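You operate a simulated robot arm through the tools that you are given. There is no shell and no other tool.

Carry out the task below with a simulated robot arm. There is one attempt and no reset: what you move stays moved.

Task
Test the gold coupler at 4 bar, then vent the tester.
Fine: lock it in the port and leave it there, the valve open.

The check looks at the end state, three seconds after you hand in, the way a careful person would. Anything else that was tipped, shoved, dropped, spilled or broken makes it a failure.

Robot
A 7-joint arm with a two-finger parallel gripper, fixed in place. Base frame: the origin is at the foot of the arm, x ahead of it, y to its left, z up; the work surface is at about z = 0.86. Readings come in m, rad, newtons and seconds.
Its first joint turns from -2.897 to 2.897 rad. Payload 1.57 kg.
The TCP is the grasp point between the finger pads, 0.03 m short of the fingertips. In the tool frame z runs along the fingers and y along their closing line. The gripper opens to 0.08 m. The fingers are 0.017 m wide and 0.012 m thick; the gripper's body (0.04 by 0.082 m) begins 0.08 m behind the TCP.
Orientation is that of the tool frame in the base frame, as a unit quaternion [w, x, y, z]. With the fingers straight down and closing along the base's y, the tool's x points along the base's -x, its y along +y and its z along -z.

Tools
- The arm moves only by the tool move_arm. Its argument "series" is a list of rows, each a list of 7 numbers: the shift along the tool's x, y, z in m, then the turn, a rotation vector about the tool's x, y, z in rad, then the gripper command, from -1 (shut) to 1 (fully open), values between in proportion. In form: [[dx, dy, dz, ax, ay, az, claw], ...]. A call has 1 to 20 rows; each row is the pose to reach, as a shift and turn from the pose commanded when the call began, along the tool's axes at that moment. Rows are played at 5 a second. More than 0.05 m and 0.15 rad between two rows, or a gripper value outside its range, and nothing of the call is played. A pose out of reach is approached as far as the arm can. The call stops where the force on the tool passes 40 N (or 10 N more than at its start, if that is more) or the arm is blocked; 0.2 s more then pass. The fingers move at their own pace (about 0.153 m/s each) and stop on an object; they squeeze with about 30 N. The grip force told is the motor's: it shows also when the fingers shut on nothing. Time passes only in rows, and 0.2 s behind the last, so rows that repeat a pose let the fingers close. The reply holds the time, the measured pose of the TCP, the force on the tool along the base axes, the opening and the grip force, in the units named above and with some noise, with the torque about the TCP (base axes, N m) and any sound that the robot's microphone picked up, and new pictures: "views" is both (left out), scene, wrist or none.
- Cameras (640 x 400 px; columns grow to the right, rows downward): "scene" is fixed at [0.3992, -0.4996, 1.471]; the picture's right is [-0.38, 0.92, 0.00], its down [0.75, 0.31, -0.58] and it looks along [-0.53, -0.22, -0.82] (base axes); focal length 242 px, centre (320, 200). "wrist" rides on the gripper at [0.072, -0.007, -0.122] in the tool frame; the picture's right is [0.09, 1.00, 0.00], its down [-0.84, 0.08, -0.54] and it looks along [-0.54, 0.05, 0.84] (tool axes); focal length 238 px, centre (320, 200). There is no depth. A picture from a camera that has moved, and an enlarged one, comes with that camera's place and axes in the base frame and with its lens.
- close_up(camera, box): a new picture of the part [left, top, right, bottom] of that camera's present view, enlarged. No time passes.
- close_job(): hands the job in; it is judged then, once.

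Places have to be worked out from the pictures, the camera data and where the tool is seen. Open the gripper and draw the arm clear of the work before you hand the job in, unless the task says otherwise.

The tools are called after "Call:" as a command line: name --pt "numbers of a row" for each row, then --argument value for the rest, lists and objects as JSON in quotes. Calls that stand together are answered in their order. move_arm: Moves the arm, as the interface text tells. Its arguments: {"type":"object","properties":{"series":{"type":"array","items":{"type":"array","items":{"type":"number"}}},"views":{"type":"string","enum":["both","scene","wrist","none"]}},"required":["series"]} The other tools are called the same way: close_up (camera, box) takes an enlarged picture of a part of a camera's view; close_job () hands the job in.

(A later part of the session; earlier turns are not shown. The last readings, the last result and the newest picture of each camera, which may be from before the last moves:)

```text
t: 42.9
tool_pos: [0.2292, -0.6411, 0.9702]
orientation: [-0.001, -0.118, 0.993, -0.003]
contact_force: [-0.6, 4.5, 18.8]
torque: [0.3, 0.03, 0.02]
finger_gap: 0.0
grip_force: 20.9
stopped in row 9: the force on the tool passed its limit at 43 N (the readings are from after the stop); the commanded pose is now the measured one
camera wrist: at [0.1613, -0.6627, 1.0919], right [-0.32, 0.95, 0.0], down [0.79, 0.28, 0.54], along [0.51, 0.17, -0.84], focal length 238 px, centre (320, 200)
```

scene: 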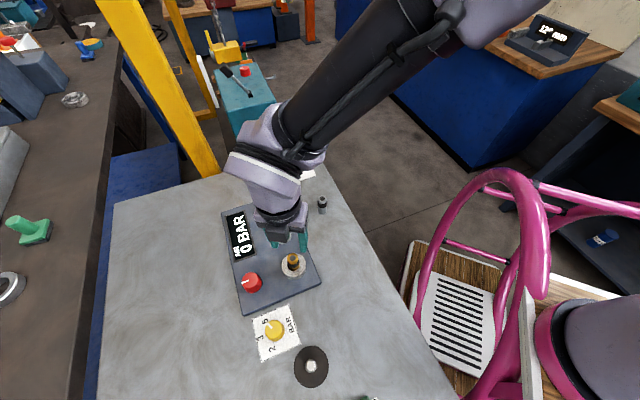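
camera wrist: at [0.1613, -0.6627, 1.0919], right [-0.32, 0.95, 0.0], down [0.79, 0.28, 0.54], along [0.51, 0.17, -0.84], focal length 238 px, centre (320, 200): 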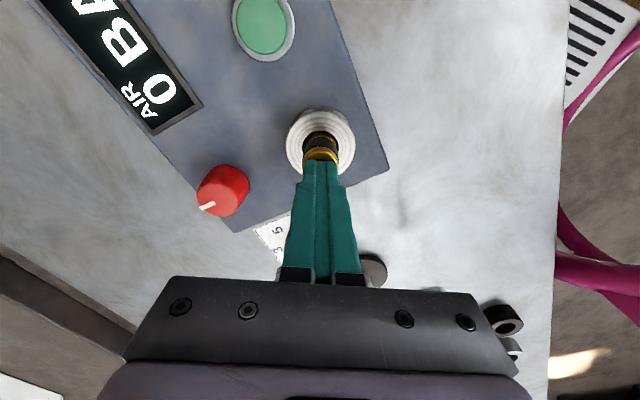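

A firm 43 N push produced no click, so the lock isn't a push detent. I'll back off upward and look at the panel's knobs to plan turning one of them.

Call:
move_arm --pt "0 0 -0.04 0 0 0 -1" --pt "0 0 -0.08 0 0 0 -1" --pt "0 0 -0.12 0 0 0 0" --pt "0 0 -0.15 0 0 0 0.5" --pt "0 0 -0.15 0 0 0 0.8" --views "both"

Call:
close_up --camera "wrist" --box '[280, 60, 360, 130]'

Call:
close_up --camera "wrist" --box '[430, 200, 560, 290]'

```text
t: 44.1
tool_pos: [0.2288, -0.6391, 1.1185]
orientation: [-0.001, -0.119, 0.993, -0.002]
contact_force: [-0.2, -0.2, -0.7]
torque: [0.01, 0.01, -0.02]
finger_gap: 0.0722
grip_force: 0.1
camera wrist: at [0.1615, -0.6622, 1.2402], right [-0.33, 0.95, 0.0], down [0.79, 0.28, 0.54], along [0.51, 0.17, -0.84], focal length 238 px, centre (320, 200)
```

scene: 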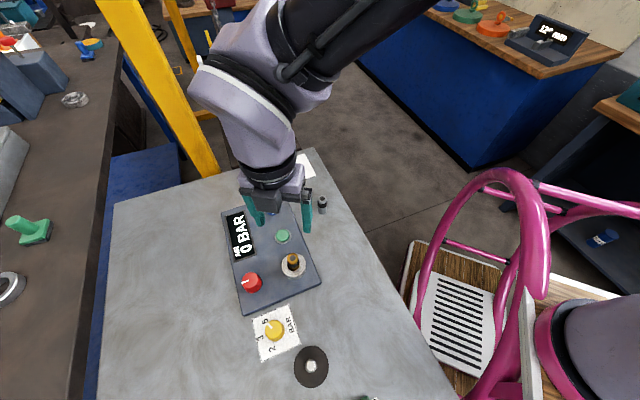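
wrist: 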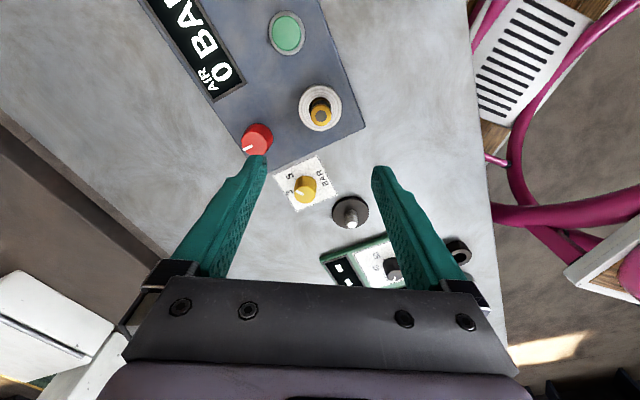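

```text
5.71 times, centred on (320, 95) of wrist
camera zoom: at [0.1615, -0.6622, 1.2402], right [-0.33, 0.95, 0.0], down [0.79, 0.28, 0.54], along [0.51, 0.17, -0.84], focal length 1362 px, centre (320, 800)
```

zoom: 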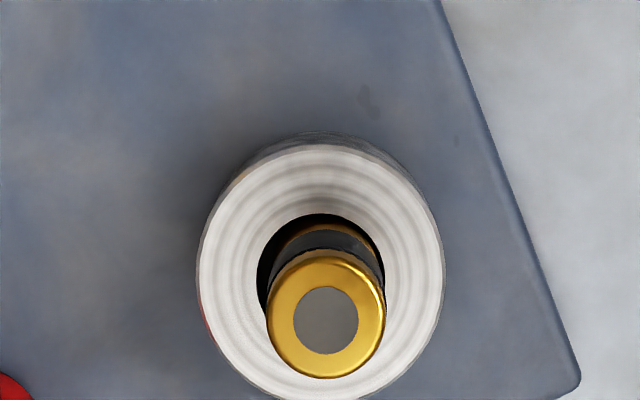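

```text
4.44 times, centred on (495, 245) of wrist
camera zoom: at [0.1615, -0.6622, 1.2402], right [-0.33, 0.95, 0.0], down [0.79, 0.28, 0.54], along [0.51, 0.17, -0.84], focal length 1059 px, centre (-458, 0)
```

zoom: 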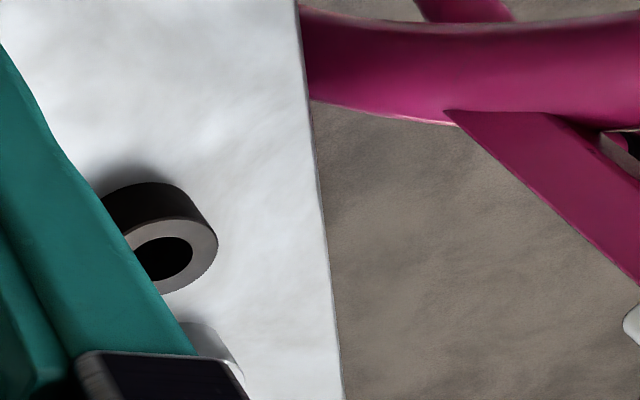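

The coupler stands in the port unlocked. The two panel knobs are the remaining candidates for the lock and valve; I'll move over the red knob (about (0.304, -0.714)), squaring the wrist, to look at it from above first.

Call:
move_arm --pt "-0.0184 -0.0302 0.0 0 0 0.08 0.8" --pt "-0.0368 -0.0604 0.02 0 0 0.16 0.8" --pt "-0.0551 -0.0907 0.05 0 0 0.239 0.8" --pt "-0.0551 -0.0907 0.07 0 0 0.239 0.8" --pt "-0.0551 -0.0907 0.07 0 0 0.239 0.8" --views "both"

Call:
close_up --camera "wrist" --box '[260, 70, 380, 190]'

```text
t: 45.3
tool_pos: [0.3042, -0.7158, 1.0494]
orientation: [0.0, 0.0, 1.0, -0.002]
contact_force: [-0.1, 0.0, 0.2]
torque: [-0.02, 0.02, 0.0]
finger_gap: 0.072
grip_force: 0.0
camera wrist: at [0.2328, -0.7213, 1.1703], right [-0.09, 1.0, 0.0], down [0.84, 0.08, 0.54], along [0.54, 0.05, -0.84], focal length 238 px, centre (320, 200)
```

scene: 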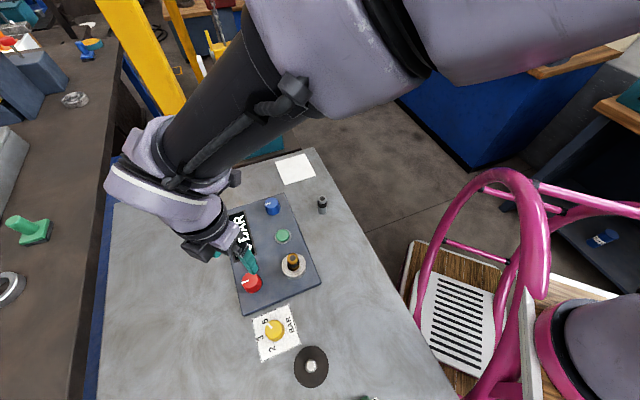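
wrist: 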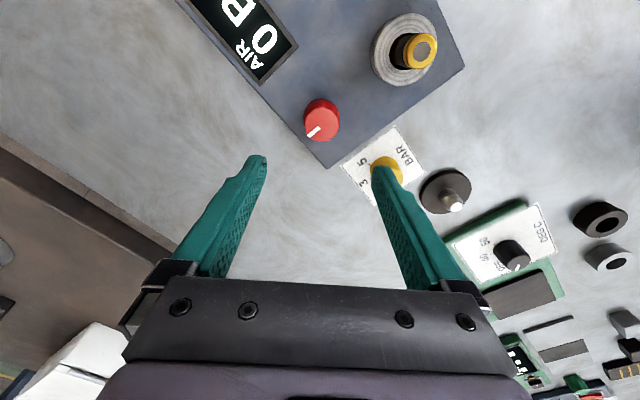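

```text
3.33 times, centred on (320, 130) of wrist
camera zoom: at [0.2328, -0.7213, 1.1703], right [-0.09, 1.0, 0.0], down [0.84, 0.08, 0.54], along [0.54, 0.05, -0.84], focal length 794 px, centre (320, 433)
```

zoom: 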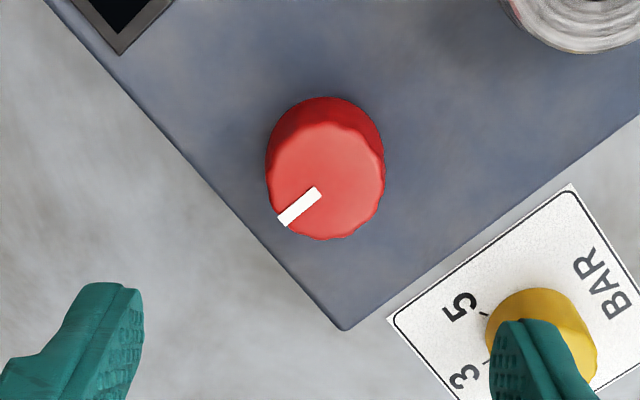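

The red knob's centre is within 2 mm of the tool axis; it's 40 mm wide with its top near z 0.902. I'll lower around it with fingertips kept about 8 mm above the panel and close.

Call:
move_arm --pt "0 0.0015 0.04 0 0 0 0.8" --pt "0 0.0015 0.08 0 0 0 0.8" --pt "0 0.0015 0.11 0 0 0 0.8" --pt "0 0.0015 0.13 0 0 0 0.8" --pt "0 0.0015 0.1375 0 0 0 0.8" --pt "0 0.0015 0.1375 0 0 0 0.2" --pt "0 0.0015 0.1375 0 0 0 -0.2" --pt "0 0.0015 0.1375 0 0 0 -0.2" --views "both"

Call:
close_up --camera "wrist" --box '[250, 110, 390, 260]'

```text
t: 47.1
tool_pos: [0.3051, -0.714, 0.9115]
orientation: [0.0, 0.0, 1.0, -0.001]
contact_force: [-0.9, 4.4, -2.4]
torque: [0.07, -0.19, -0.06]
finger_gap: 0.0405
grip_force: 45.1
camera wrist: at [0.2324, -0.7202, 1.0332], right [-0.09, 1.0, 0.0], down [0.84, 0.08, 0.54], along [0.54, 0.05, -0.84], focal length 238 px, centre (320, 200)
```

scene: 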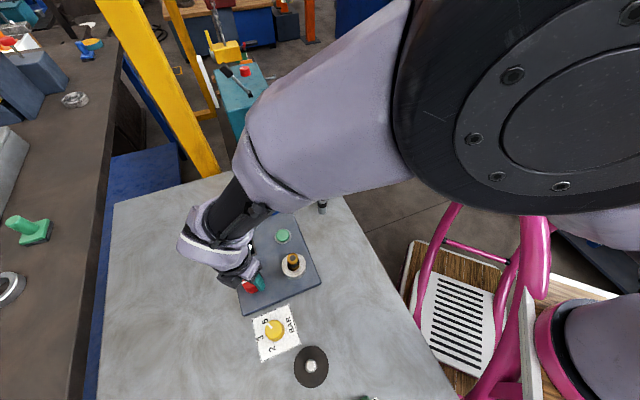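
wrist: 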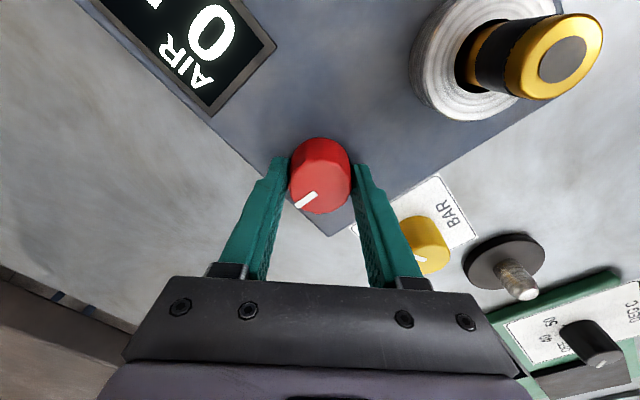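

```text
2.67 times, centred on (320, 185) of wrist
camera zoom: at [0.2324, -0.7202, 1.0332], right [-0.09, 1.0, 0.0], down [0.84, 0.08, 0.54], along [0.54, 0.05, -0.84], focal length 636 px, centre (320, 240)
```

zoom: 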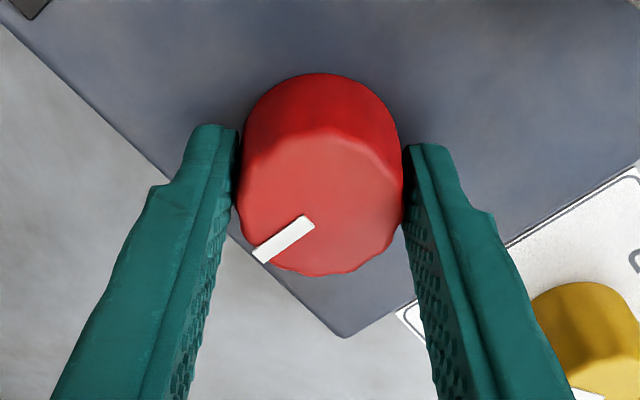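

The red knob is held at 40.5 mm. I'll turn it clockwise slowly, half a radian first, and watch torque, sound and display.

Call:
move_arm --pt "0 0 0 0 0 0.1 -0.2" --pt "0 0 0 0 0 0.2 -0.2" --pt "0 0 0 0 0 0.3 -0.2" --pt "0 0 0 0 0 0.4 -0.2" --pt "0 0 0 0 0 0.5 -0.2" --pt "0 0 0 0 0 0.5 -0.2" --views "both"

Call:
close_up --camera "wrist" --box '[250, 110, 390, 260]'

```text
t: 48.5
tool_pos: [0.3049, -0.7142, 0.911]
orientation: [0.0, 0.248, 0.969, -0.001]
contact_force: [-2.3, 0.5, -10.8]
torque: [-0.04, 0.01, 0.01]
finger_gap: 0.0409
grip_force: 44.6
camera wrist: at [0.2381, -0.6848, 1.0331], right [0.4, 0.92, 0.0], down [0.77, -0.33, 0.54], along [0.5, -0.22, -0.84], focal length 238 px, centre (320, 200)
```

scene: 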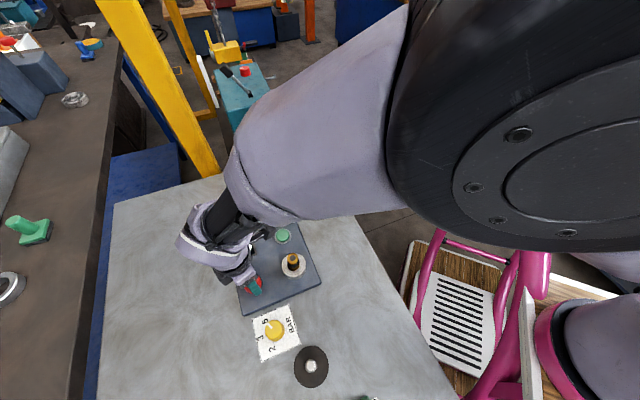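
wrist: 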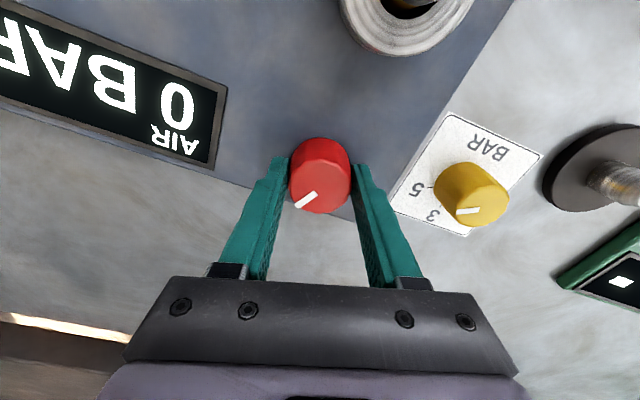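

```text
2.67 times, centred on (320, 185) of wrist
camera zoom: at [0.2381, -0.6848, 1.0331], right [0.4, 0.92, 0.0], down [0.77, -0.33, 0.54], along [0.5, -0.22, -0.84], focal length 636 px, centre (320, 240)
```

zoom: 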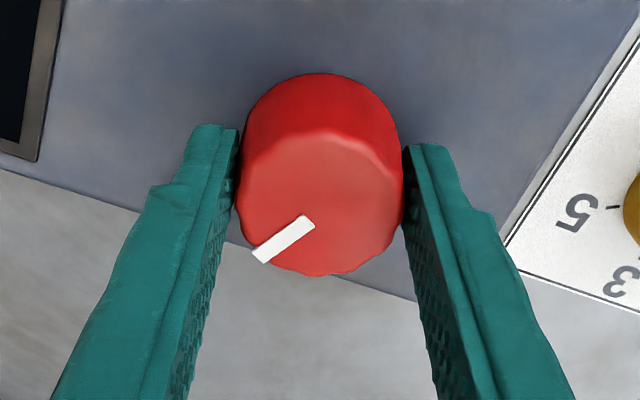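

The knob follows freely. I'll continue clockwise to a quarter turn and watch for any reaction.

Call:
move_arm --pt "0 0 0 0 0 0.12 -0.2" --pt "0 0 0 0 0 0.24 -0.2" --pt "0 0 0 0 0 0.36 -0.2" --pt "0 0 0 0 0 0.48 -0.2" --pt "0 0 0 0 0 0.6 -0.2" --pt "0 0 0 0 0 0.72 -0.2" --pt "0 0 0 0 0 0.84 -0.2" --pt "0 0 0 0 0 0.96 -0.2" --pt "0 0 0 0 0 1.07 -0.2" --pt "0 0 0 0 0 1.07 -0.2" --views "both"

Call:
close_up --camera "wrist" --box '[250, 110, 390, 260]'

```text
t: 50.7
tool_pos: [0.3042, -0.714, 0.9118]
orientation: [0.001, 0.708, 0.706, -0.002]
contact_force: [-8.1, 3.4, -8.0]
torque: [0.11, 0.18, 0.0]
finger_gap: 0.0406
grip_force: 45.0
camera wrist: at [0.2977, -0.6417, 1.0331], right [1.0, 0.09, 0.0], down [0.08, -0.84, 0.54], along [0.05, -0.54, -0.84], focal length 238 px, centre (320, 200)
```

scene: 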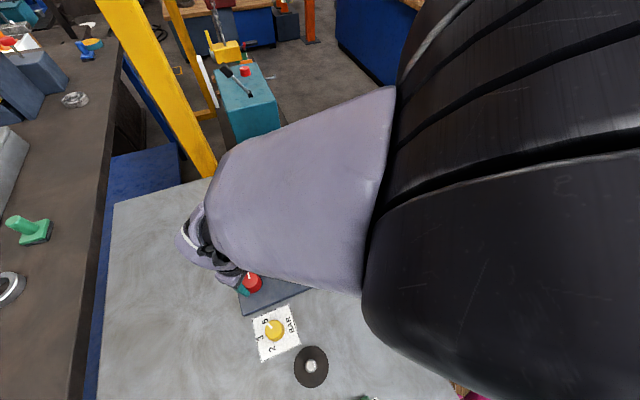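
wrist: 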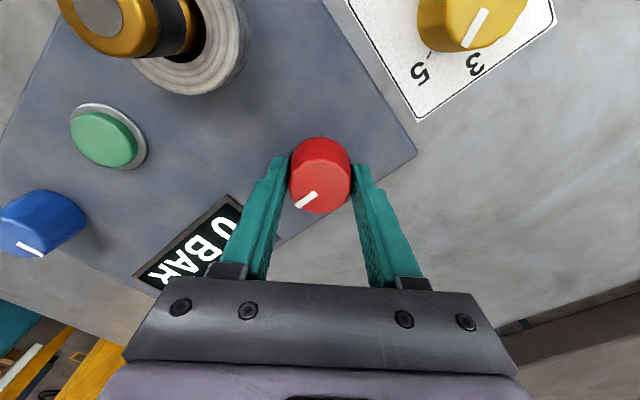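

```text
2.67 times, centred on (320, 185) of wrist
camera zoom: at [0.2977, -0.6417, 1.0331], right [1.0, 0.09, 0.0], down [0.08, -0.84, 0.54], along [0.05, -0.54, -0.84], focal length 636 px, centre (320, 240)
```

zoom: 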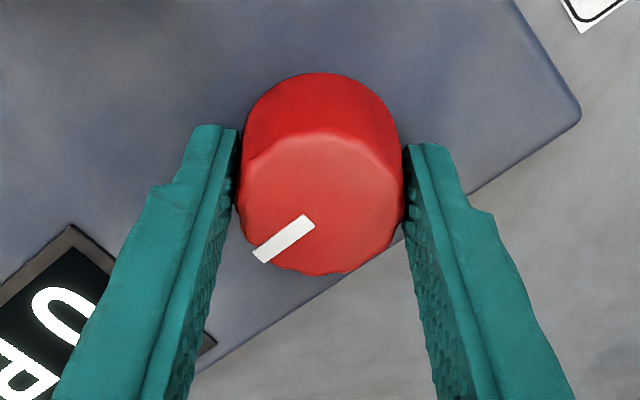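

The red knob turned 90° clockwise with no sound or display change. I'll release it, rise, and go back over the coupler to test whether it's now held.

Call:
move_arm --pt "0 0 0 0 0 0 0.5" --pt "0 0 0 0 0 0 0.8" --pt "0 0 -0.04 0 0 0 0.8" --pt "0 0 -0.08 0 0 0 0.8" --pt "0.01 -0.01 -0.1 0 0 -0.14 0.8" --pt "0.02 -0.02 -0.1 0 0 -0.28 0.8" --pt "0.03 -0.03 -0.1 0 0 -0.42 0.8" --pt "0.04 -0.04 -0.1 0 0 -0.56 0.8" --pt "0.05 -0.05 -0.1 0 0 -0.7 0.8" --pt "0.06 -0.06 -0.1 0 0 -0.84 0.6" --pt "0.07 -0.07 -0.1 0 0 -0.98 0.6" --pt "0.075 -0.0745 -0.1 0 0 -1.12 0.6" --pt "0.075 -0.0745 -0.1 0 0 -1.26 0.6" --pt "0.075 -0.0745 -0.1 0 0 -1.4 0.6" --pt "0.075 -0.0745 -0.1 0 0 -1.54 0.6" --pt "0.075 -0.0745 -0.1 0 0 -1.57 0.6" --pt "0.075 -0.0745 -0.1 0 0 -1.57 0.6" --views "both"

Call:
close_up --camera "wrist" --box '[260, 80, 380, 180]'

Call:
close_up --camera "scene" --box '[216, 185, 346, 315]'

```text
t: 54.3
tool_pos: [0.23, -0.6386, 1.012]
orientation: [0.0, -0.002, 1.0, -0.002]
contact_force: [-0.1, 1.5, -0.2]
torque: [-0.01, 0.01, 0.02]
finger_gap: 0.0639
grip_force: 0.1
camera wrist: at [0.1582, -0.6449, 1.1333], right [-0.09, 1.0, 0.0], down [0.84, 0.08, 0.54], along [0.54, 0.05, -0.84], focal length 238 px, centre (320, 200)
```

scene: 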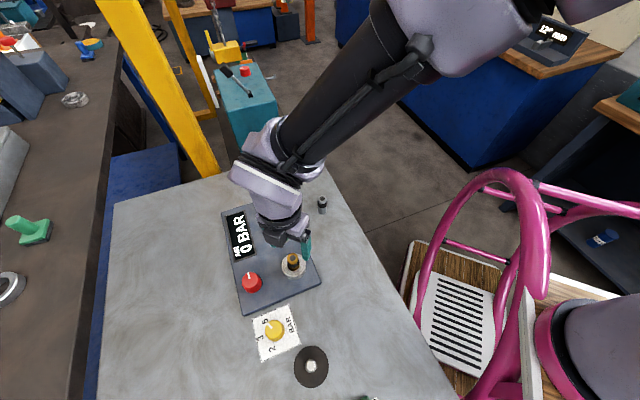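
wrist: 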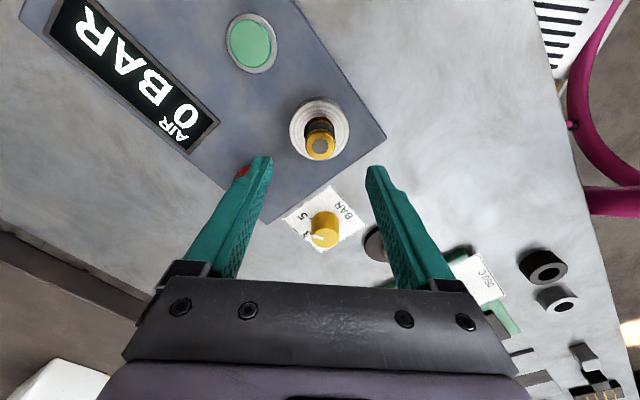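

```text
4.00 times, centred on (320, 130) of wrist
camera zoom: at [0.1582, -0.6449, 1.1333], right [-0.09, 1.0, 0.0], down [0.84, 0.08, 0.54], along [0.54, 0.05, -0.84], focal length 953 px, centre (320, 480)
```

zoom: 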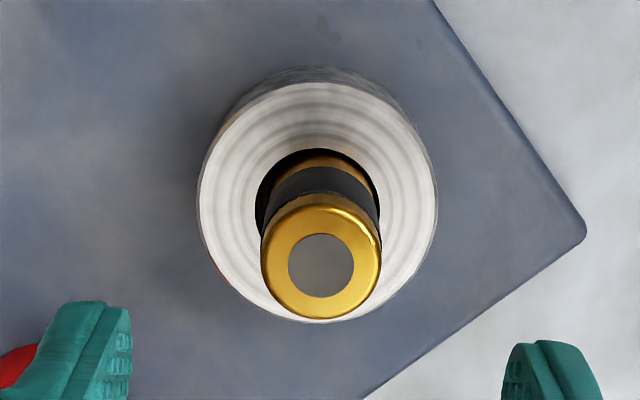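

```text
3.08 times, centred on (281, 250) of scene
camera zoom: at [0.3992, -0.4996, 1.471], right [-0.38, 0.92, 0.0], down [0.75, 0.31, -0.58], along [-0.53, -0.22, -0.82], focal length 744 px, centre (440, 46)
```

zoom: 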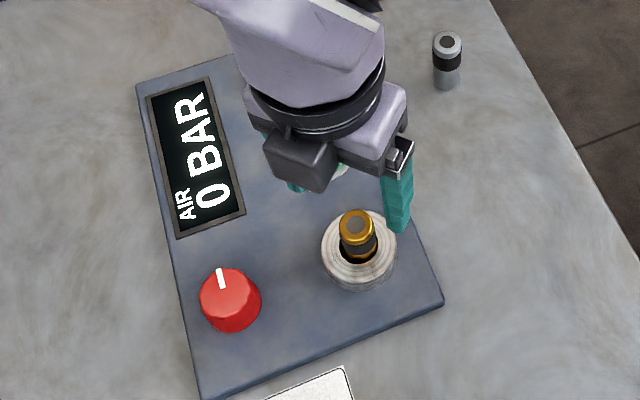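

The red pointer now points along the panel (3 o'clock), display still 0. I'll grip the coupler again and gently lift to test if it's held.

Call:
move_arm --pt "0 0 0.035 0 0 0 0.4" --pt "0 0 0.06 0 0 0 0.2" --pt "0 0 0.0745 0 0 0 0.1" --pt "0 0 0.0745 0 0 0 -0.5" --pt "0 0 0.0745 0 0 0 -1" --pt "0 0 0.0745 0 0 0 -1" --pt "0 0 0.0725 0 0 0 -1" --pt "0 0 0.0705 0 0 0 -1" --pt "0 0 0.0705 0 0 0 -1" --views "wrist"

Call:
close_up --camera "scene" --box '[272, 242, 312, 282]'

```text
t: 56.3
tool_pos: [0.2296, -0.6393, 0.9417]
orientation: [0.0, 0.0, 1.0, -0.002]
contact_force: [0.8, -1.5, -1.8]
torque: [-0.04, -0.01, -0.01]
finger_gap: 0.0248
grip_force: 30.6
camera wrist: at [0.1581, -0.6447, 1.0628], right [-0.09, 1.0, 0.0], down [0.84, 0.08, 0.54], along [0.54, 0.05, -0.84], focal length 238 px, centre (320, 200)
```

wrist: 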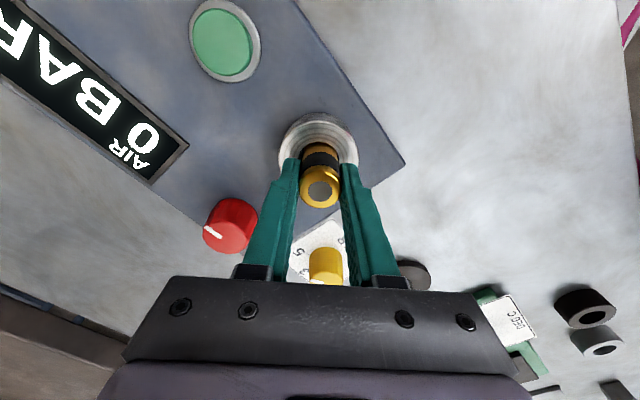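

```text
10.00 times, centred on (292, 262) of scene
camera zoom: at [0.3992, -0.4996, 1.471], right [-0.38, 0.92, 0.0], down [0.75, 0.31, -0.58], along [-0.53, -0.22, -0.82], focal length 2418 px, centre (600, -420)
```

zoom: 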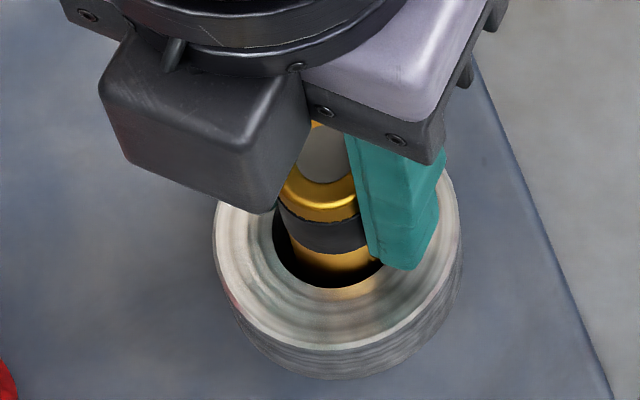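

The coupler lifts freely, so red isn't the lock (at least this way). I'll set it back on its seat, release, rise and travel over to the blue knob near (0.095, -0.772).

Call:
move_arm --pt "0 0 0.002 0 0 0 -1" --pt "0 0 0.004 0 0 0 -1" --pt "0 0 0.004 0 0 0 0" --pt "0 0 0.004 0 0 0 0.3" --pt "0 0 -0.03 0 0 0 0.3" --pt "0 0 -0.07 0 0 0 0.3" --pt "0 0 -0.1 0 0 0 0.5" --pt "0.035 -0.035 -0.11 0 0 0 0.8" --pt "0.07 -0.07 -0.11 0 0 0 0.8" --pt "0.105 -0.105 -0.11 0 0 0 0.8" --pt "0.135 -0.133 -0.11 0 0 0 0.8" --pt "0.135 -0.133 -0.11 0 0 0 0.8" --views "both"

Call:
close_up --camera "wrist" --box '[260, 70, 380, 190]'

Call:
close_up --camera "scene" --box '[260, 230, 330, 300]'

```text
refused: row 8 steps farther than a row can; nothing moved
```

```text
3.33 times, centred on (320, 130) of wrist
camera zoom: at [0.1581, -0.6447, 1.0628], right [-0.09, 1.0, 0.0], down [0.84, 0.08, 0.54], along [0.54, 0.05, -0.84], focal length 794 px, centre (320, 433)
```

zoom: 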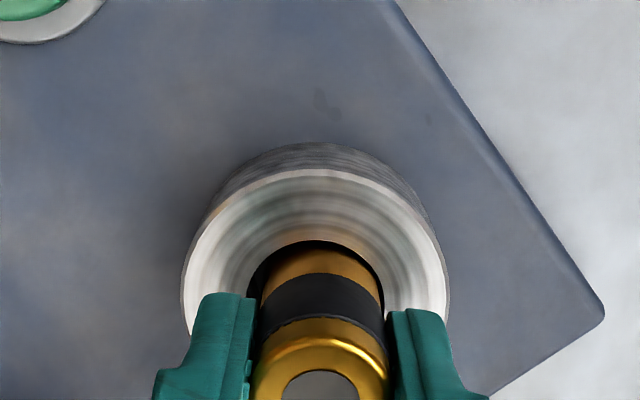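

```text
5.71 times, centred on (295, 265) of scene
camera zoom: at [0.3992, -0.4996, 1.471], right [-0.38, 0.92, 0.0], down [0.75, 0.31, -0.58], along [-0.53, -0.22, -0.82], focal length 1382 px, centre (463, -171)
```

zoom: 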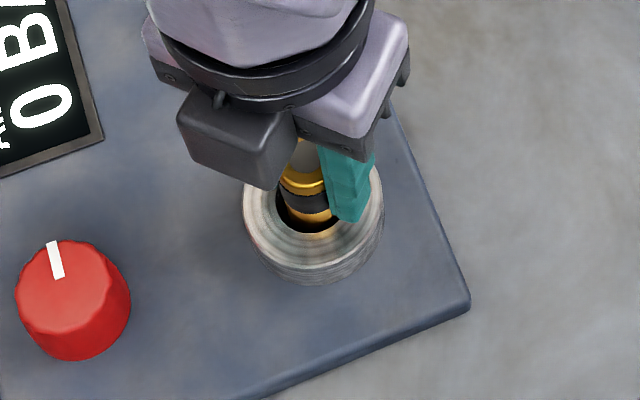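

That row was slightly too long; I'll repeat with shorter steps: seat the coupler, release, rise, and travel to above the blue knob.

Call:
move_arm --pt "0 0 0.002 0 0 0 -1" --pt "0 0 0.004 0 0 0 -1" --pt "0 0 0.004 0 0 0 0" --pt "0 0 0.004 0 0 0 0.3" --pt "0 0 -0.03 0 0 0 0.3" --pt "0 0 -0.07 0 0 0 0.3" --pt "0 0 -0.11 0 0 0 0.5" --pt "0.033 -0.033 -0.11 0 0 0 0.8" --pt "0.066 -0.066 -0.11 0 0 0 0.8" --pt "0.1 -0.1 -0.11 0 0 0 0.8" --pt "0.134 -0.132 -0.11 0 0 0 0.8" --pt "0.135 -0.133 -0.11 0 0 0 0.8" --views "both"

Call:
close_up --camera "wrist" --box '[260, 70, 380, 190]'

Call:
close_up --camera "scene" --box '[260, 230, 330, 300]'

```text
t: 58.9
tool_pos: [0.0955, -0.7722, 1.0524]
orientation: [0.0, -0.001, 1.0, -0.002]
contact_force: [0.2, 0.0, 0.0]
torque: [0.02, -0.04, 0.02]
finger_gap: 0.072
grip_force: 0.0
camera wrist: at [0.0229, -0.7783, 1.1737], right [-0.09, 1.0, 0.0], down [0.84, 0.08, 0.54], along [0.54, 0.05, -0.84], focal length 238 px, centre (320, 200)
```

scene: 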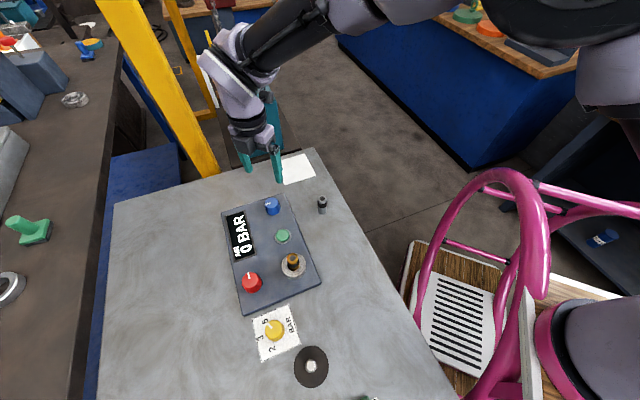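
wrist: 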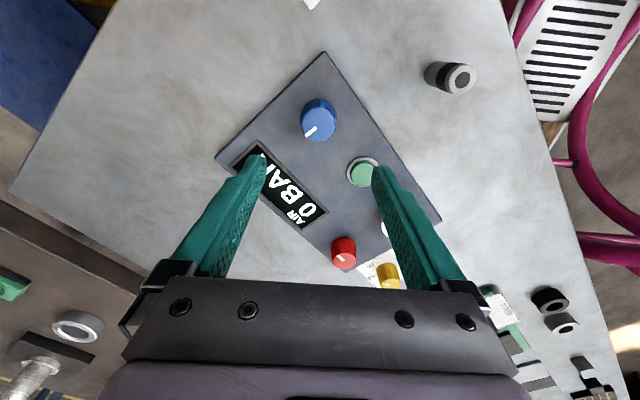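

```text
3.33 times, centred on (320, 130) of wrist
camera zoom: at [0.0229, -0.7783, 1.1737], right [-0.09, 1.0, 0.0], down [0.84, 0.08, 0.54], along [0.54, 0.05, -0.84], focal length 794 px, centre (320, 433)
```

zoom: 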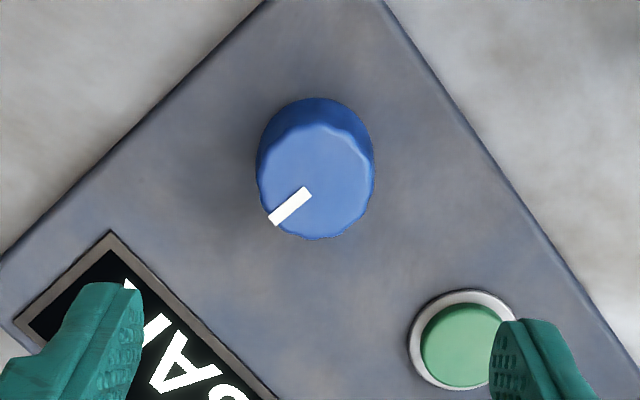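

```text
5.71 times, centred on (295, 265) of scene
camera zoom: at [0.3992, -0.4996, 1.471], right [-0.38, 0.92, 0.0], down [0.75, 0.31, -0.58], along [-0.53, -0.22, -0.82], focal length 1382 px, centre (463, -171)
```

zoom: 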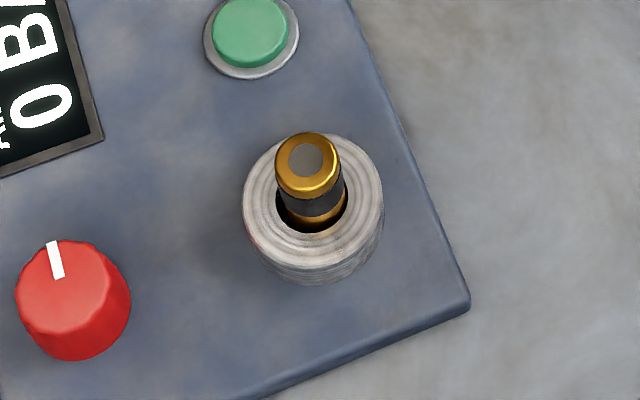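

The coupler stands upright in the port. The blue knob is about 2 mm off the tool axis; I'll correct, lower around it like I did for red, and close.

Call:
move_arm --pt "-0.0015 -0.0019 0.04 0 0 0 0.8" --pt "-0.0015 -0.0019 0.08 0 0 0 0.8" --pt "-0.0015 -0.0019 0.11 0 0 0 0.8" --pt "-0.0015 -0.0019 0.13 0 0 0 0.8" --pt "-0.0015 -0.0019 0.14 0 0 0 0.8" --pt "-0.0015 -0.0019 0.14 0 0 0 0.2" --pt "-0.0015 -0.0019 0.14 0 0 0 -0.2" --pt "-0.0015 -0.0019 0.14 0 0 0 -0.2" --views "wrist"

Call:
close_up --camera "wrist" --box '[250, 110, 390, 260]'

```text
t: 60.7
tool_pos: [0.0975, -0.7744, 0.9113]
orientation: [0.001, -0.001, 1.0, -0.002]
contact_force: [-0.3, 4.0, 0.4]
torque: [0.06, -0.13, -0.07]
finger_gap: 0.0407
grip_force: 44.5
camera wrist: at [0.025, -0.7802, 1.0335], right [-0.09, 1.0, 0.0], down [0.84, 0.08, 0.54], along [0.54, 0.05, -0.84], focal length 238 px, centre (320, 200)
```

wrist: 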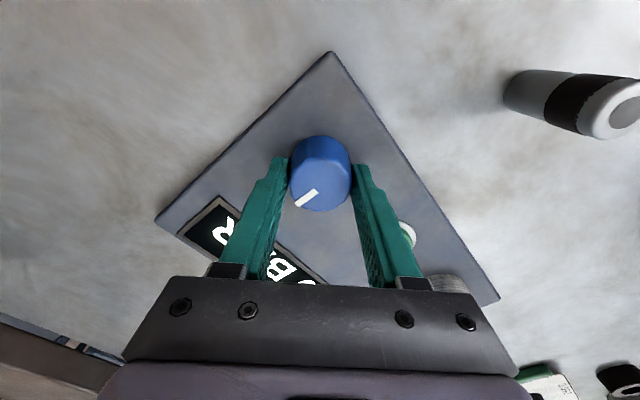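

```text
2.67 times, centred on (320, 185) of wrist
camera zoom: at [0.025, -0.7802, 1.0335], right [-0.09, 1.0, 0.0], down [0.84, 0.08, 0.54], along [0.54, 0.05, -0.84], focal length 636 px, centre (320, 240)
```

zoom: 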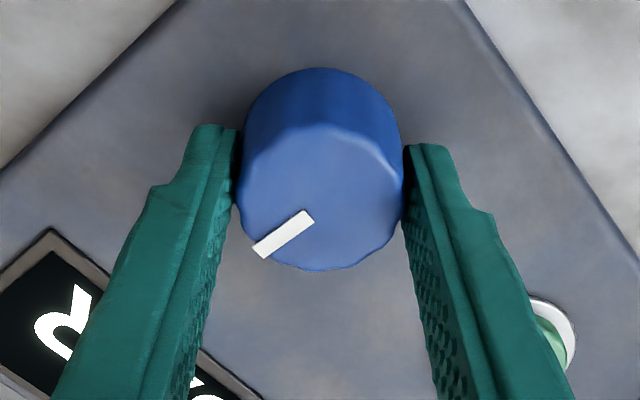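

The blue knob is gripped the same way. I'll turn it clockwise in small steps to a quarter turn and check for sound, torque or display change.

Call:
move_arm --pt "0 0 0 0 0 0.1 -0.2" --pt "0 0 0 0 0 0.2 -0.2" --pt "0 0 0 0 0 0.3 -0.2" --pt "0 0 0 0 0 0.4 -0.2" --pt "0 0 0 0 0 0.5 -0.2" --pt "0 0 0 0 0 0.6 -0.2" --pt "0 0 0 0 0 0.6 -0.2" --views "both"

Call:
close_up --camera "wrist" --box '[250, 110, 390, 260]'

Call:
close_up --camera "scene" --box '[216, 185, 346, 315]'

```text
t: 62.3
tool_pos: [0.0961, -0.7751, 0.9127]
orientation: [0.001, 0.296, 0.955, -0.002]
contact_force: [1.6, -3.8, 2.7]
torque: [-0.1, 0.1, 0.0]
finger_gap: 0.0405
grip_force: 45.0
camera wrist: at [0.0337, -0.7389, 1.0333], right [0.49, 0.87, 0.0], down [0.73, -0.41, 0.54], along [0.47, -0.27, -0.84], focal length 238 px, centre (320, 200)
```

scene: 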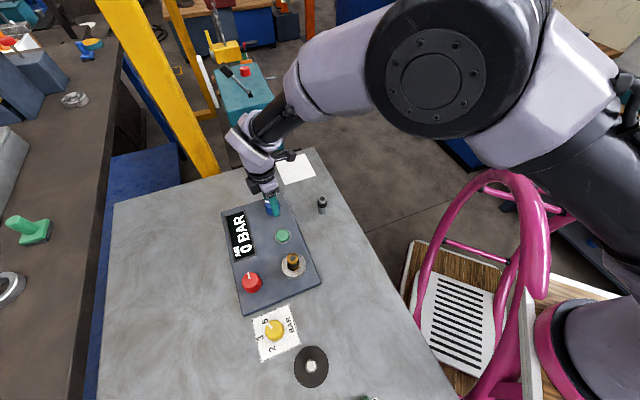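
wrist: 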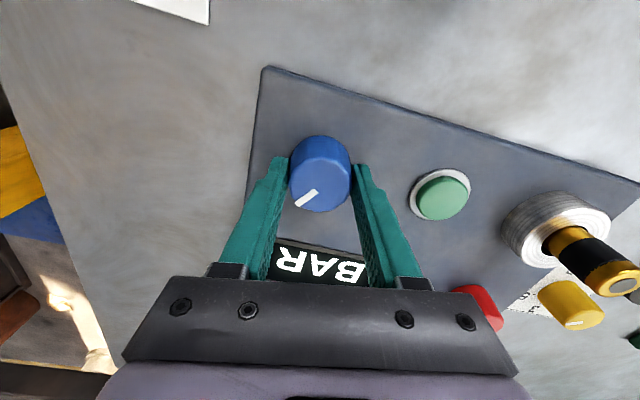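

```text
2.67 times, centred on (320, 185) of wrist
camera zoom: at [0.0337, -0.7389, 1.0333], right [0.49, 0.87, 0.0], down [0.73, -0.41, 0.54], along [0.47, -0.27, -0.84], focal length 636 px, centre (320, 240)
```

zoom: 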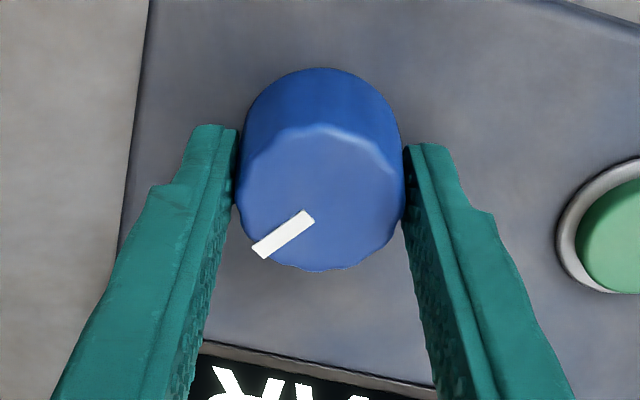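

```text
3.08 times, centred on (281, 250) of scene
camera zoom: at [0.3992, -0.4996, 1.471], right [-0.38, 0.92, 0.0], down [0.75, 0.31, -0.58], along [-0.53, -0.22, -0.82], focal length 744 px, centre (440, 46)
```

zoom: 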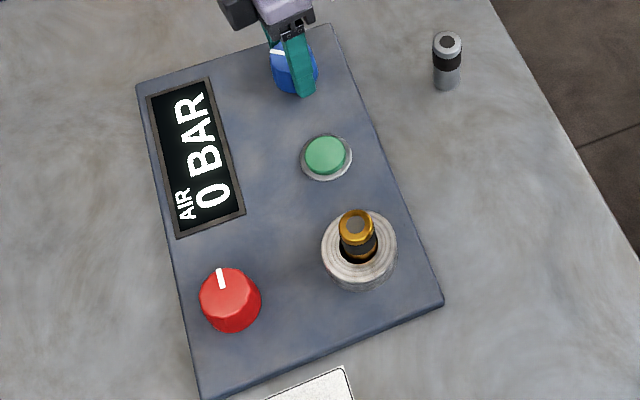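

No change at 34°. Continuing clockwise to 90°.

Call:
move_arm --pt "0 0 0 0 0 0.12 -0.2" --pt "0 0 0 0 0 0.24 -0.2" --pt "0 0 0 0 0 0.36 -0.2" --pt "0 0 0 0 0 0.48 -0.2" --pt "0 0 0 0 0 0.6 -0.2" --pt "0 0 0 0 0 0.72 -0.2" --pt "0 0 0 0 0 0.84 -0.2" --pt "0 0 0 0 0 0.97 -0.2" --pt "0 0 0 0 0 0.97 -0.2" --views "both"

Call:
close_up --camera "wrist" --box '[250, 110, 390, 260]'

Call:
close_up --camera "scene" --box '[216, 185, 346, 315]'

```text
t: 64.3
tool_pos: [0.0951, -0.7749, 0.9118]
orientation: [0.001, 0.707, 0.707, -0.003]
contact_force: [-5.6, -23.0, 6.5]
torque: [-0.99, 0.19, 0.01]
finger_gap: 0.0406
grip_force: 45.8
camera wrist: at [0.0892, -0.7025, 1.0331], right [1.0, 0.09, 0.0], down [0.08, -0.83, 0.55], along [0.05, -0.54, -0.84], focal length 238 px, centre (320, 200)
```

scene: 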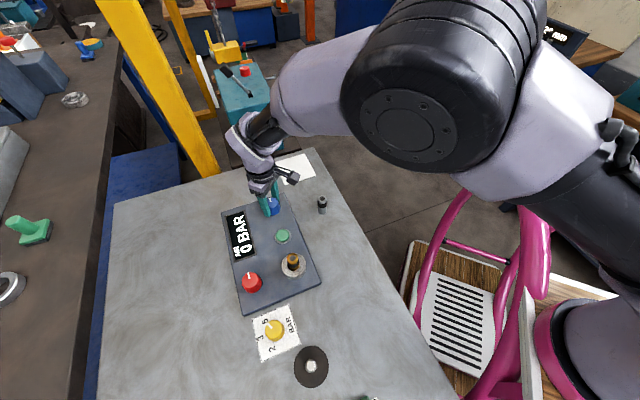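
wrist: 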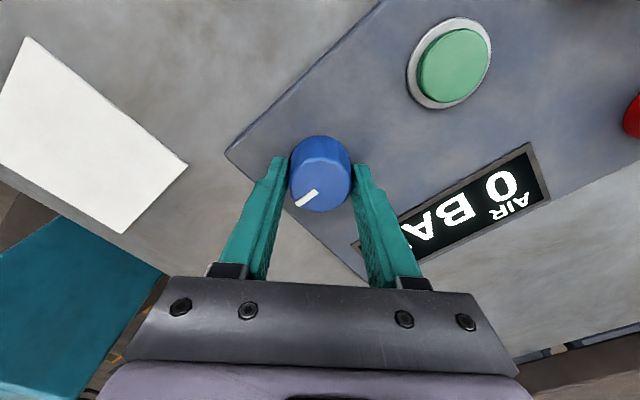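

```text
2.67 times, centred on (320, 185) of wrist
camera zoom: at [0.0892, -0.7025, 1.0331], right [1.0, 0.09, 0.0], down [0.08, -0.83, 0.55], along [0.05, -0.54, -0.84], focal length 636 px, centre (320, 240)
```

zoom: 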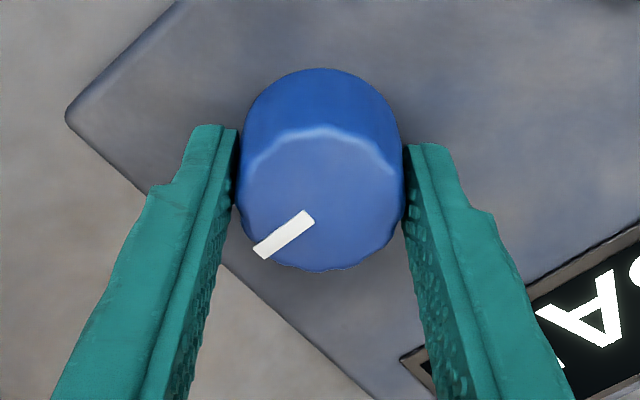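

```text
3.08 times, centred on (281, 250) of scene
camera zoom: at [0.3992, -0.4996, 1.471], right [-0.38, 0.92, 0.0], down [0.75, 0.31, -0.58], along [-0.53, -0.22, -0.82], focal length 744 px, centre (440, 46)
```

zoom: 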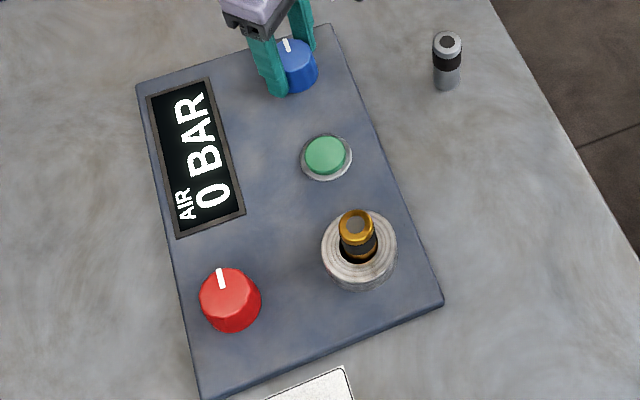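

The blue knob also turned 90° with no sound. I'll release it, rise, and return over the coupler for another lift test.

Call:
move_arm --pt "0 0 0 0 0 0 0.5" --pt "0 0 0 0 0 0 0.8" --pt "0 0 -0.04 0 0 0 0.8" --pt "0 0 -0.08 0 0 0 0.8" --pt "0 0 -0.11 0 0 -0.14 0.8" --pt "0.02 0.02 -0.11 0 0 -0.28 0.8" --pt "0.04 0.04 -0.11 0 0 -0.42 0.8" --pt "0.06 0.06 -0.11 0 0 -0.56 0.8" --pt "0.08 0.08 -0.11 0 0 -0.7 0.8" --pt "0.1 0.1 -0.11 0 0 -0.84 0.6" --pt "0.12 0.12 -0.11 0 0 -0.98 0.6" --pt "0.136 0.134 -0.11 0 0 -1.12 0.6" --pt "0.136 0.134 -0.11 0 0 -1.26 0.6" --pt "0.136 0.134 -0.11 0 0 -1.4 0.6" --pt "0.136 0.134 -0.11 0 0 -1.54 0.6" --pt "0.136 0.134 -0.11 0 0 -1.57 0.6" --pt "0.136 0.134 -0.11 0 0 -1.57 0.6" --views "both"

Call:
close_up --camera "wrist" --box '[260, 80, 380, 180]'

```text
t: 67.9
tool_pos: [0.231, -0.6373, 1.0226]
orientation: [0.0, -0.001, 1.0, -0.002]
contact_force: [0.6, 0.4, 0.0]
torque: [-0.04, -0.01, 0.02]
finger_gap: 0.064
grip_force: 0.1
camera wrist: at [0.1589, -0.6437, 1.1429], right [-0.09, 1.0, 0.0], down [0.84, 0.08, 0.54], along [0.54, 0.05, -0.84], focal length 238 px, centre (320, 200)
```

scene: 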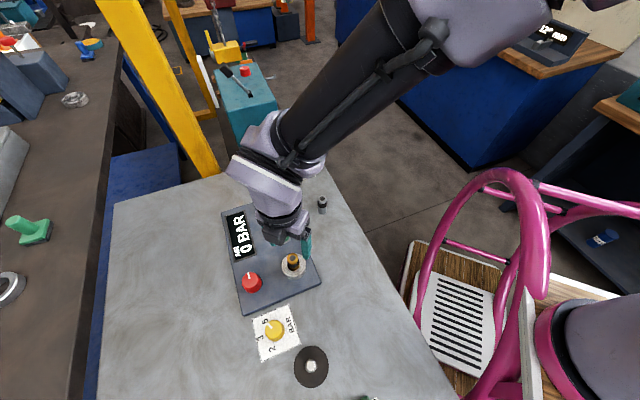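
wrist: 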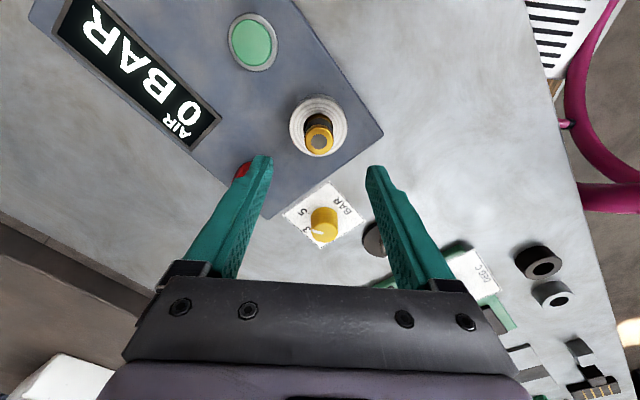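

```text
4.00 times, centred on (320, 130) of wrist
camera zoom: at [0.1589, -0.6437, 1.1429], right [-0.09, 1.0, 0.0], down [0.84, 0.08, 0.54], along [0.54, 0.05, -0.84], focal length 953 px, centre (320, 480)
```

zoom: 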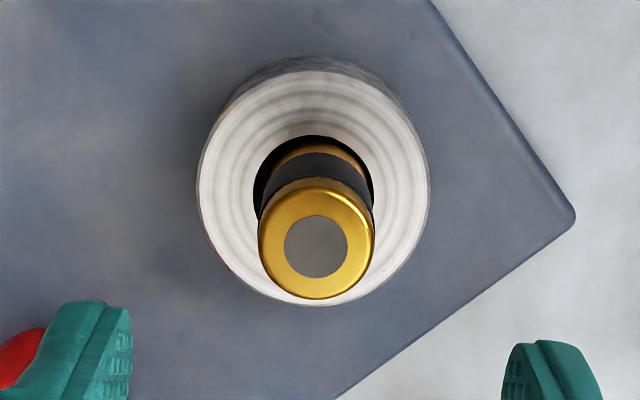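

The coupler is about 2 mm off the tool axis; I'll correct, grip it and do the gentle lift test again.

Call:
move_arm --pt "0.002 -0.0012 0.035 0 0 0 0.4" --pt "0.002 -0.0012 0.065 0 0 0 0.2" --pt "0.002 -0.0012 0.084 0 0 0 0.1" --pt "0.002 -0.0012 0.084 0 0 0 -0.5" --pt "0.002 -0.0012 0.084 0 0 0 -1" --pt "0.002 -0.0012 0.084 0 0 0 -1" --pt "0.002 -0.0012 0.082 0 0 0 -1" --pt "0.002 -0.0012 0.08 0 0 0 -1" --pt "0.002 -0.0012 0.08 0 0 0 -1" --views "wrist"

Call:
close_up --camera "scene" --box '[272, 242, 312, 282]'

```text
t: 69.9
tool_pos: [0.2274, -0.6381, 0.9418]
orientation: [0.0, 0.0, 1.0, -0.002]
contact_force: [-0.4, 0.1, -1.3]
torque: [-0.05, 0.02, 0.02]
finger_gap: 0.0251
grip_force: 29.5
camera wrist: at [0.1565, -0.6451, 1.0631], right [-0.09, 1.0, 0.0], down [0.84, 0.08, 0.54], along [0.54, 0.05, -0.84], focal length 238 px, centre (320, 200)
```

wrist: 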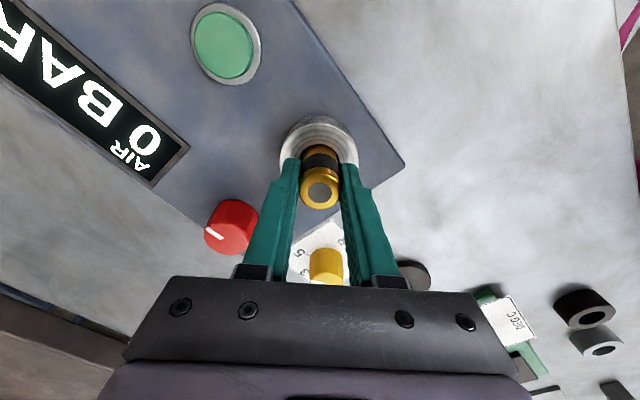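

```text
10.00 times, centred on (292, 262) of scene
camera zoom: at [0.3992, -0.4996, 1.471], right [-0.38, 0.92, 0.0], down [0.75, 0.31, -0.58], along [-0.53, -0.22, -0.82], focal length 2418 px, centre (600, -420)
```

zoom: 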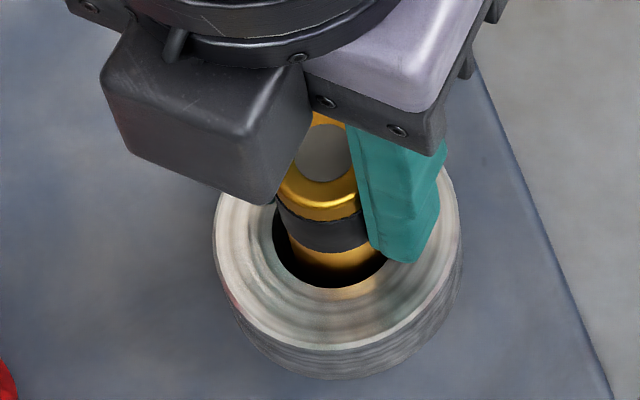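

Still free. Since the bore has about 3 mm of play, I'd like to know how well the coupler is centred in it; I'll zoom in on the gap all around from both cameras.

Call:
close_up --camera "wrist" --box '[285, 115, 355, 165]'

Call:
close_up --camera "scene" --box '[280, 258, 304, 273]'

```text
8.00 times, centred on (320, 140) of wrist
camera zoom: at [0.1565, -0.6451, 1.0631], right [-0.09, 1.0, 0.0], down [0.84, 0.08, 0.54], along [0.54, 0.05, -0.84], focal length 1907 px, centre (320, 680)
```

zoom: 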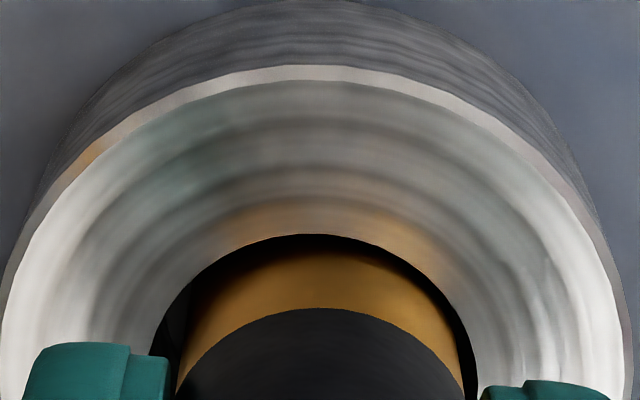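

```text
16.00 times, centred on (292, 266) of scene
camera zoom: at [0.3992, -0.4996, 1.471], right [-0.38, 0.92, 0.0], down [0.75, 0.31, -0.58], along [-0.53, -0.22, -0.82], focal length 3870 px, centre (768, -848)
```

zoom: 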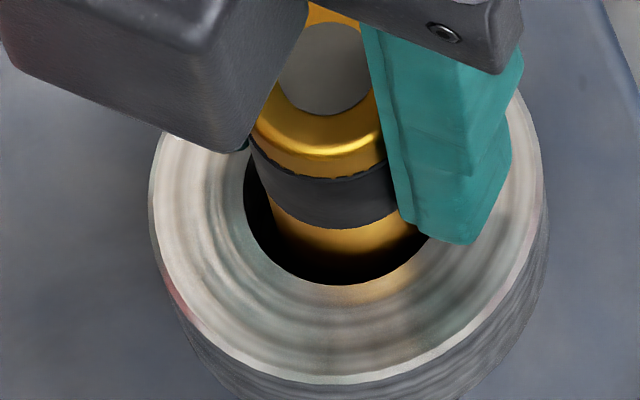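

Visually it's roughly centred, but the exact bore centre is uncertain. I'll probe the bore wall gently with the held coupler: first 2.5 mm toward +x, reading the side force.

Call:
move_arm --pt "-0.001 0 0 0 0 0 -1" --pt "-0.002 0 0 0 0 0 -1" --pt "-0.003 0 0 0 0 0 -1" --pt "-0.003 0 0 0 0 0 -1" --views "none"

```text
t: 70.9
tool_pos: [0.2305, -0.6393, 0.9416]
orientation: [0.0, 0.0, 1.0, -0.001]
contact_force: [0.0, 0.8, -2.0]
torque: [-0.06, 0.02, 0.02]
finger_gap: 0.0251
grip_force: 30.1
```

No wall contact yet at +3 mm. I'll continue in +x in 1 mm steps.

Call:
move_arm --pt "-0.001 0 0 0 0 0 -1" --pt "-0.002 0 0 0 0 0 -1" --pt "-0.002 0 0 0 0 0 -1" --views "none"

```text
t: 71.7
tool_pos: [0.233, -0.6391, 0.9411]
orientation: [-0.001, -0.001, 1.0, -0.002]
contact_force: [-1.1, -0.6, -1.7]
torque: [0.03, 0.06, -0.02]
finger_gap: 0.025
grip_force: 30.4
```

Barely any force yet; one more millimetre toward +x, then the return probe toward -x.

Call:
move_arm --pt "-0.001 0 0 0 0 0 -1" --pt "-0.0015 0 0 0 0 0 -1" --pt "-0.0015 0 0 0 0 0 -1" --views "none"

```text
t: 72.5
tool_pos: [0.234, -0.64, 0.9421]
orientation: [0.001, 0.0, 1.0, -0.003]
contact_force: [-8.3, -5.6, 1.3]
torque: [-0.14, 0.3, -0.03]
finger_gap: 0.0248
grip_force: 30.0
```

Wall touched at +x around cmd x ≈ 0.2333 (with some +y component). Now I'll probe toward -x.

Call:
move_arm --pt "0.003 0 0 0 0 0 -1" --pt "0.006 0 0 0 0 0 -1" --pt "0.0075 0 0 0 0 0 -1" --pt "0.0075 0 0 0 0 0 -1" --views "none"

```text
t: 73.5
tool_pos: [0.2275, -0.6392, 0.9414]
orientation: [0.0, 0.0, 1.0, -0.001]
contact_force: [0.6, -0.3, -2.2]
torque: [-0.04, -0.02, -0.01]
finger_gap: 0.0249
grip_force: 29.6
```

Call:
move_arm --pt "0.001 0 0 0 0 0 -1" --pt "0.0015 0 0 0 0 0 -1" --pt "0.0015 0 0 0 0 0 -1" --views "none"

```text
t: 74.3
tool_pos: [0.2248, -0.6397, 0.9416]
orientation: [0.0, 0.001, 1.0, -0.001]
contact_force: [1.2, -0.5, -1.5]
torque: [-0.02, -0.06, -0.04]
finger_gap: 0.0252
grip_force: 30.4
```

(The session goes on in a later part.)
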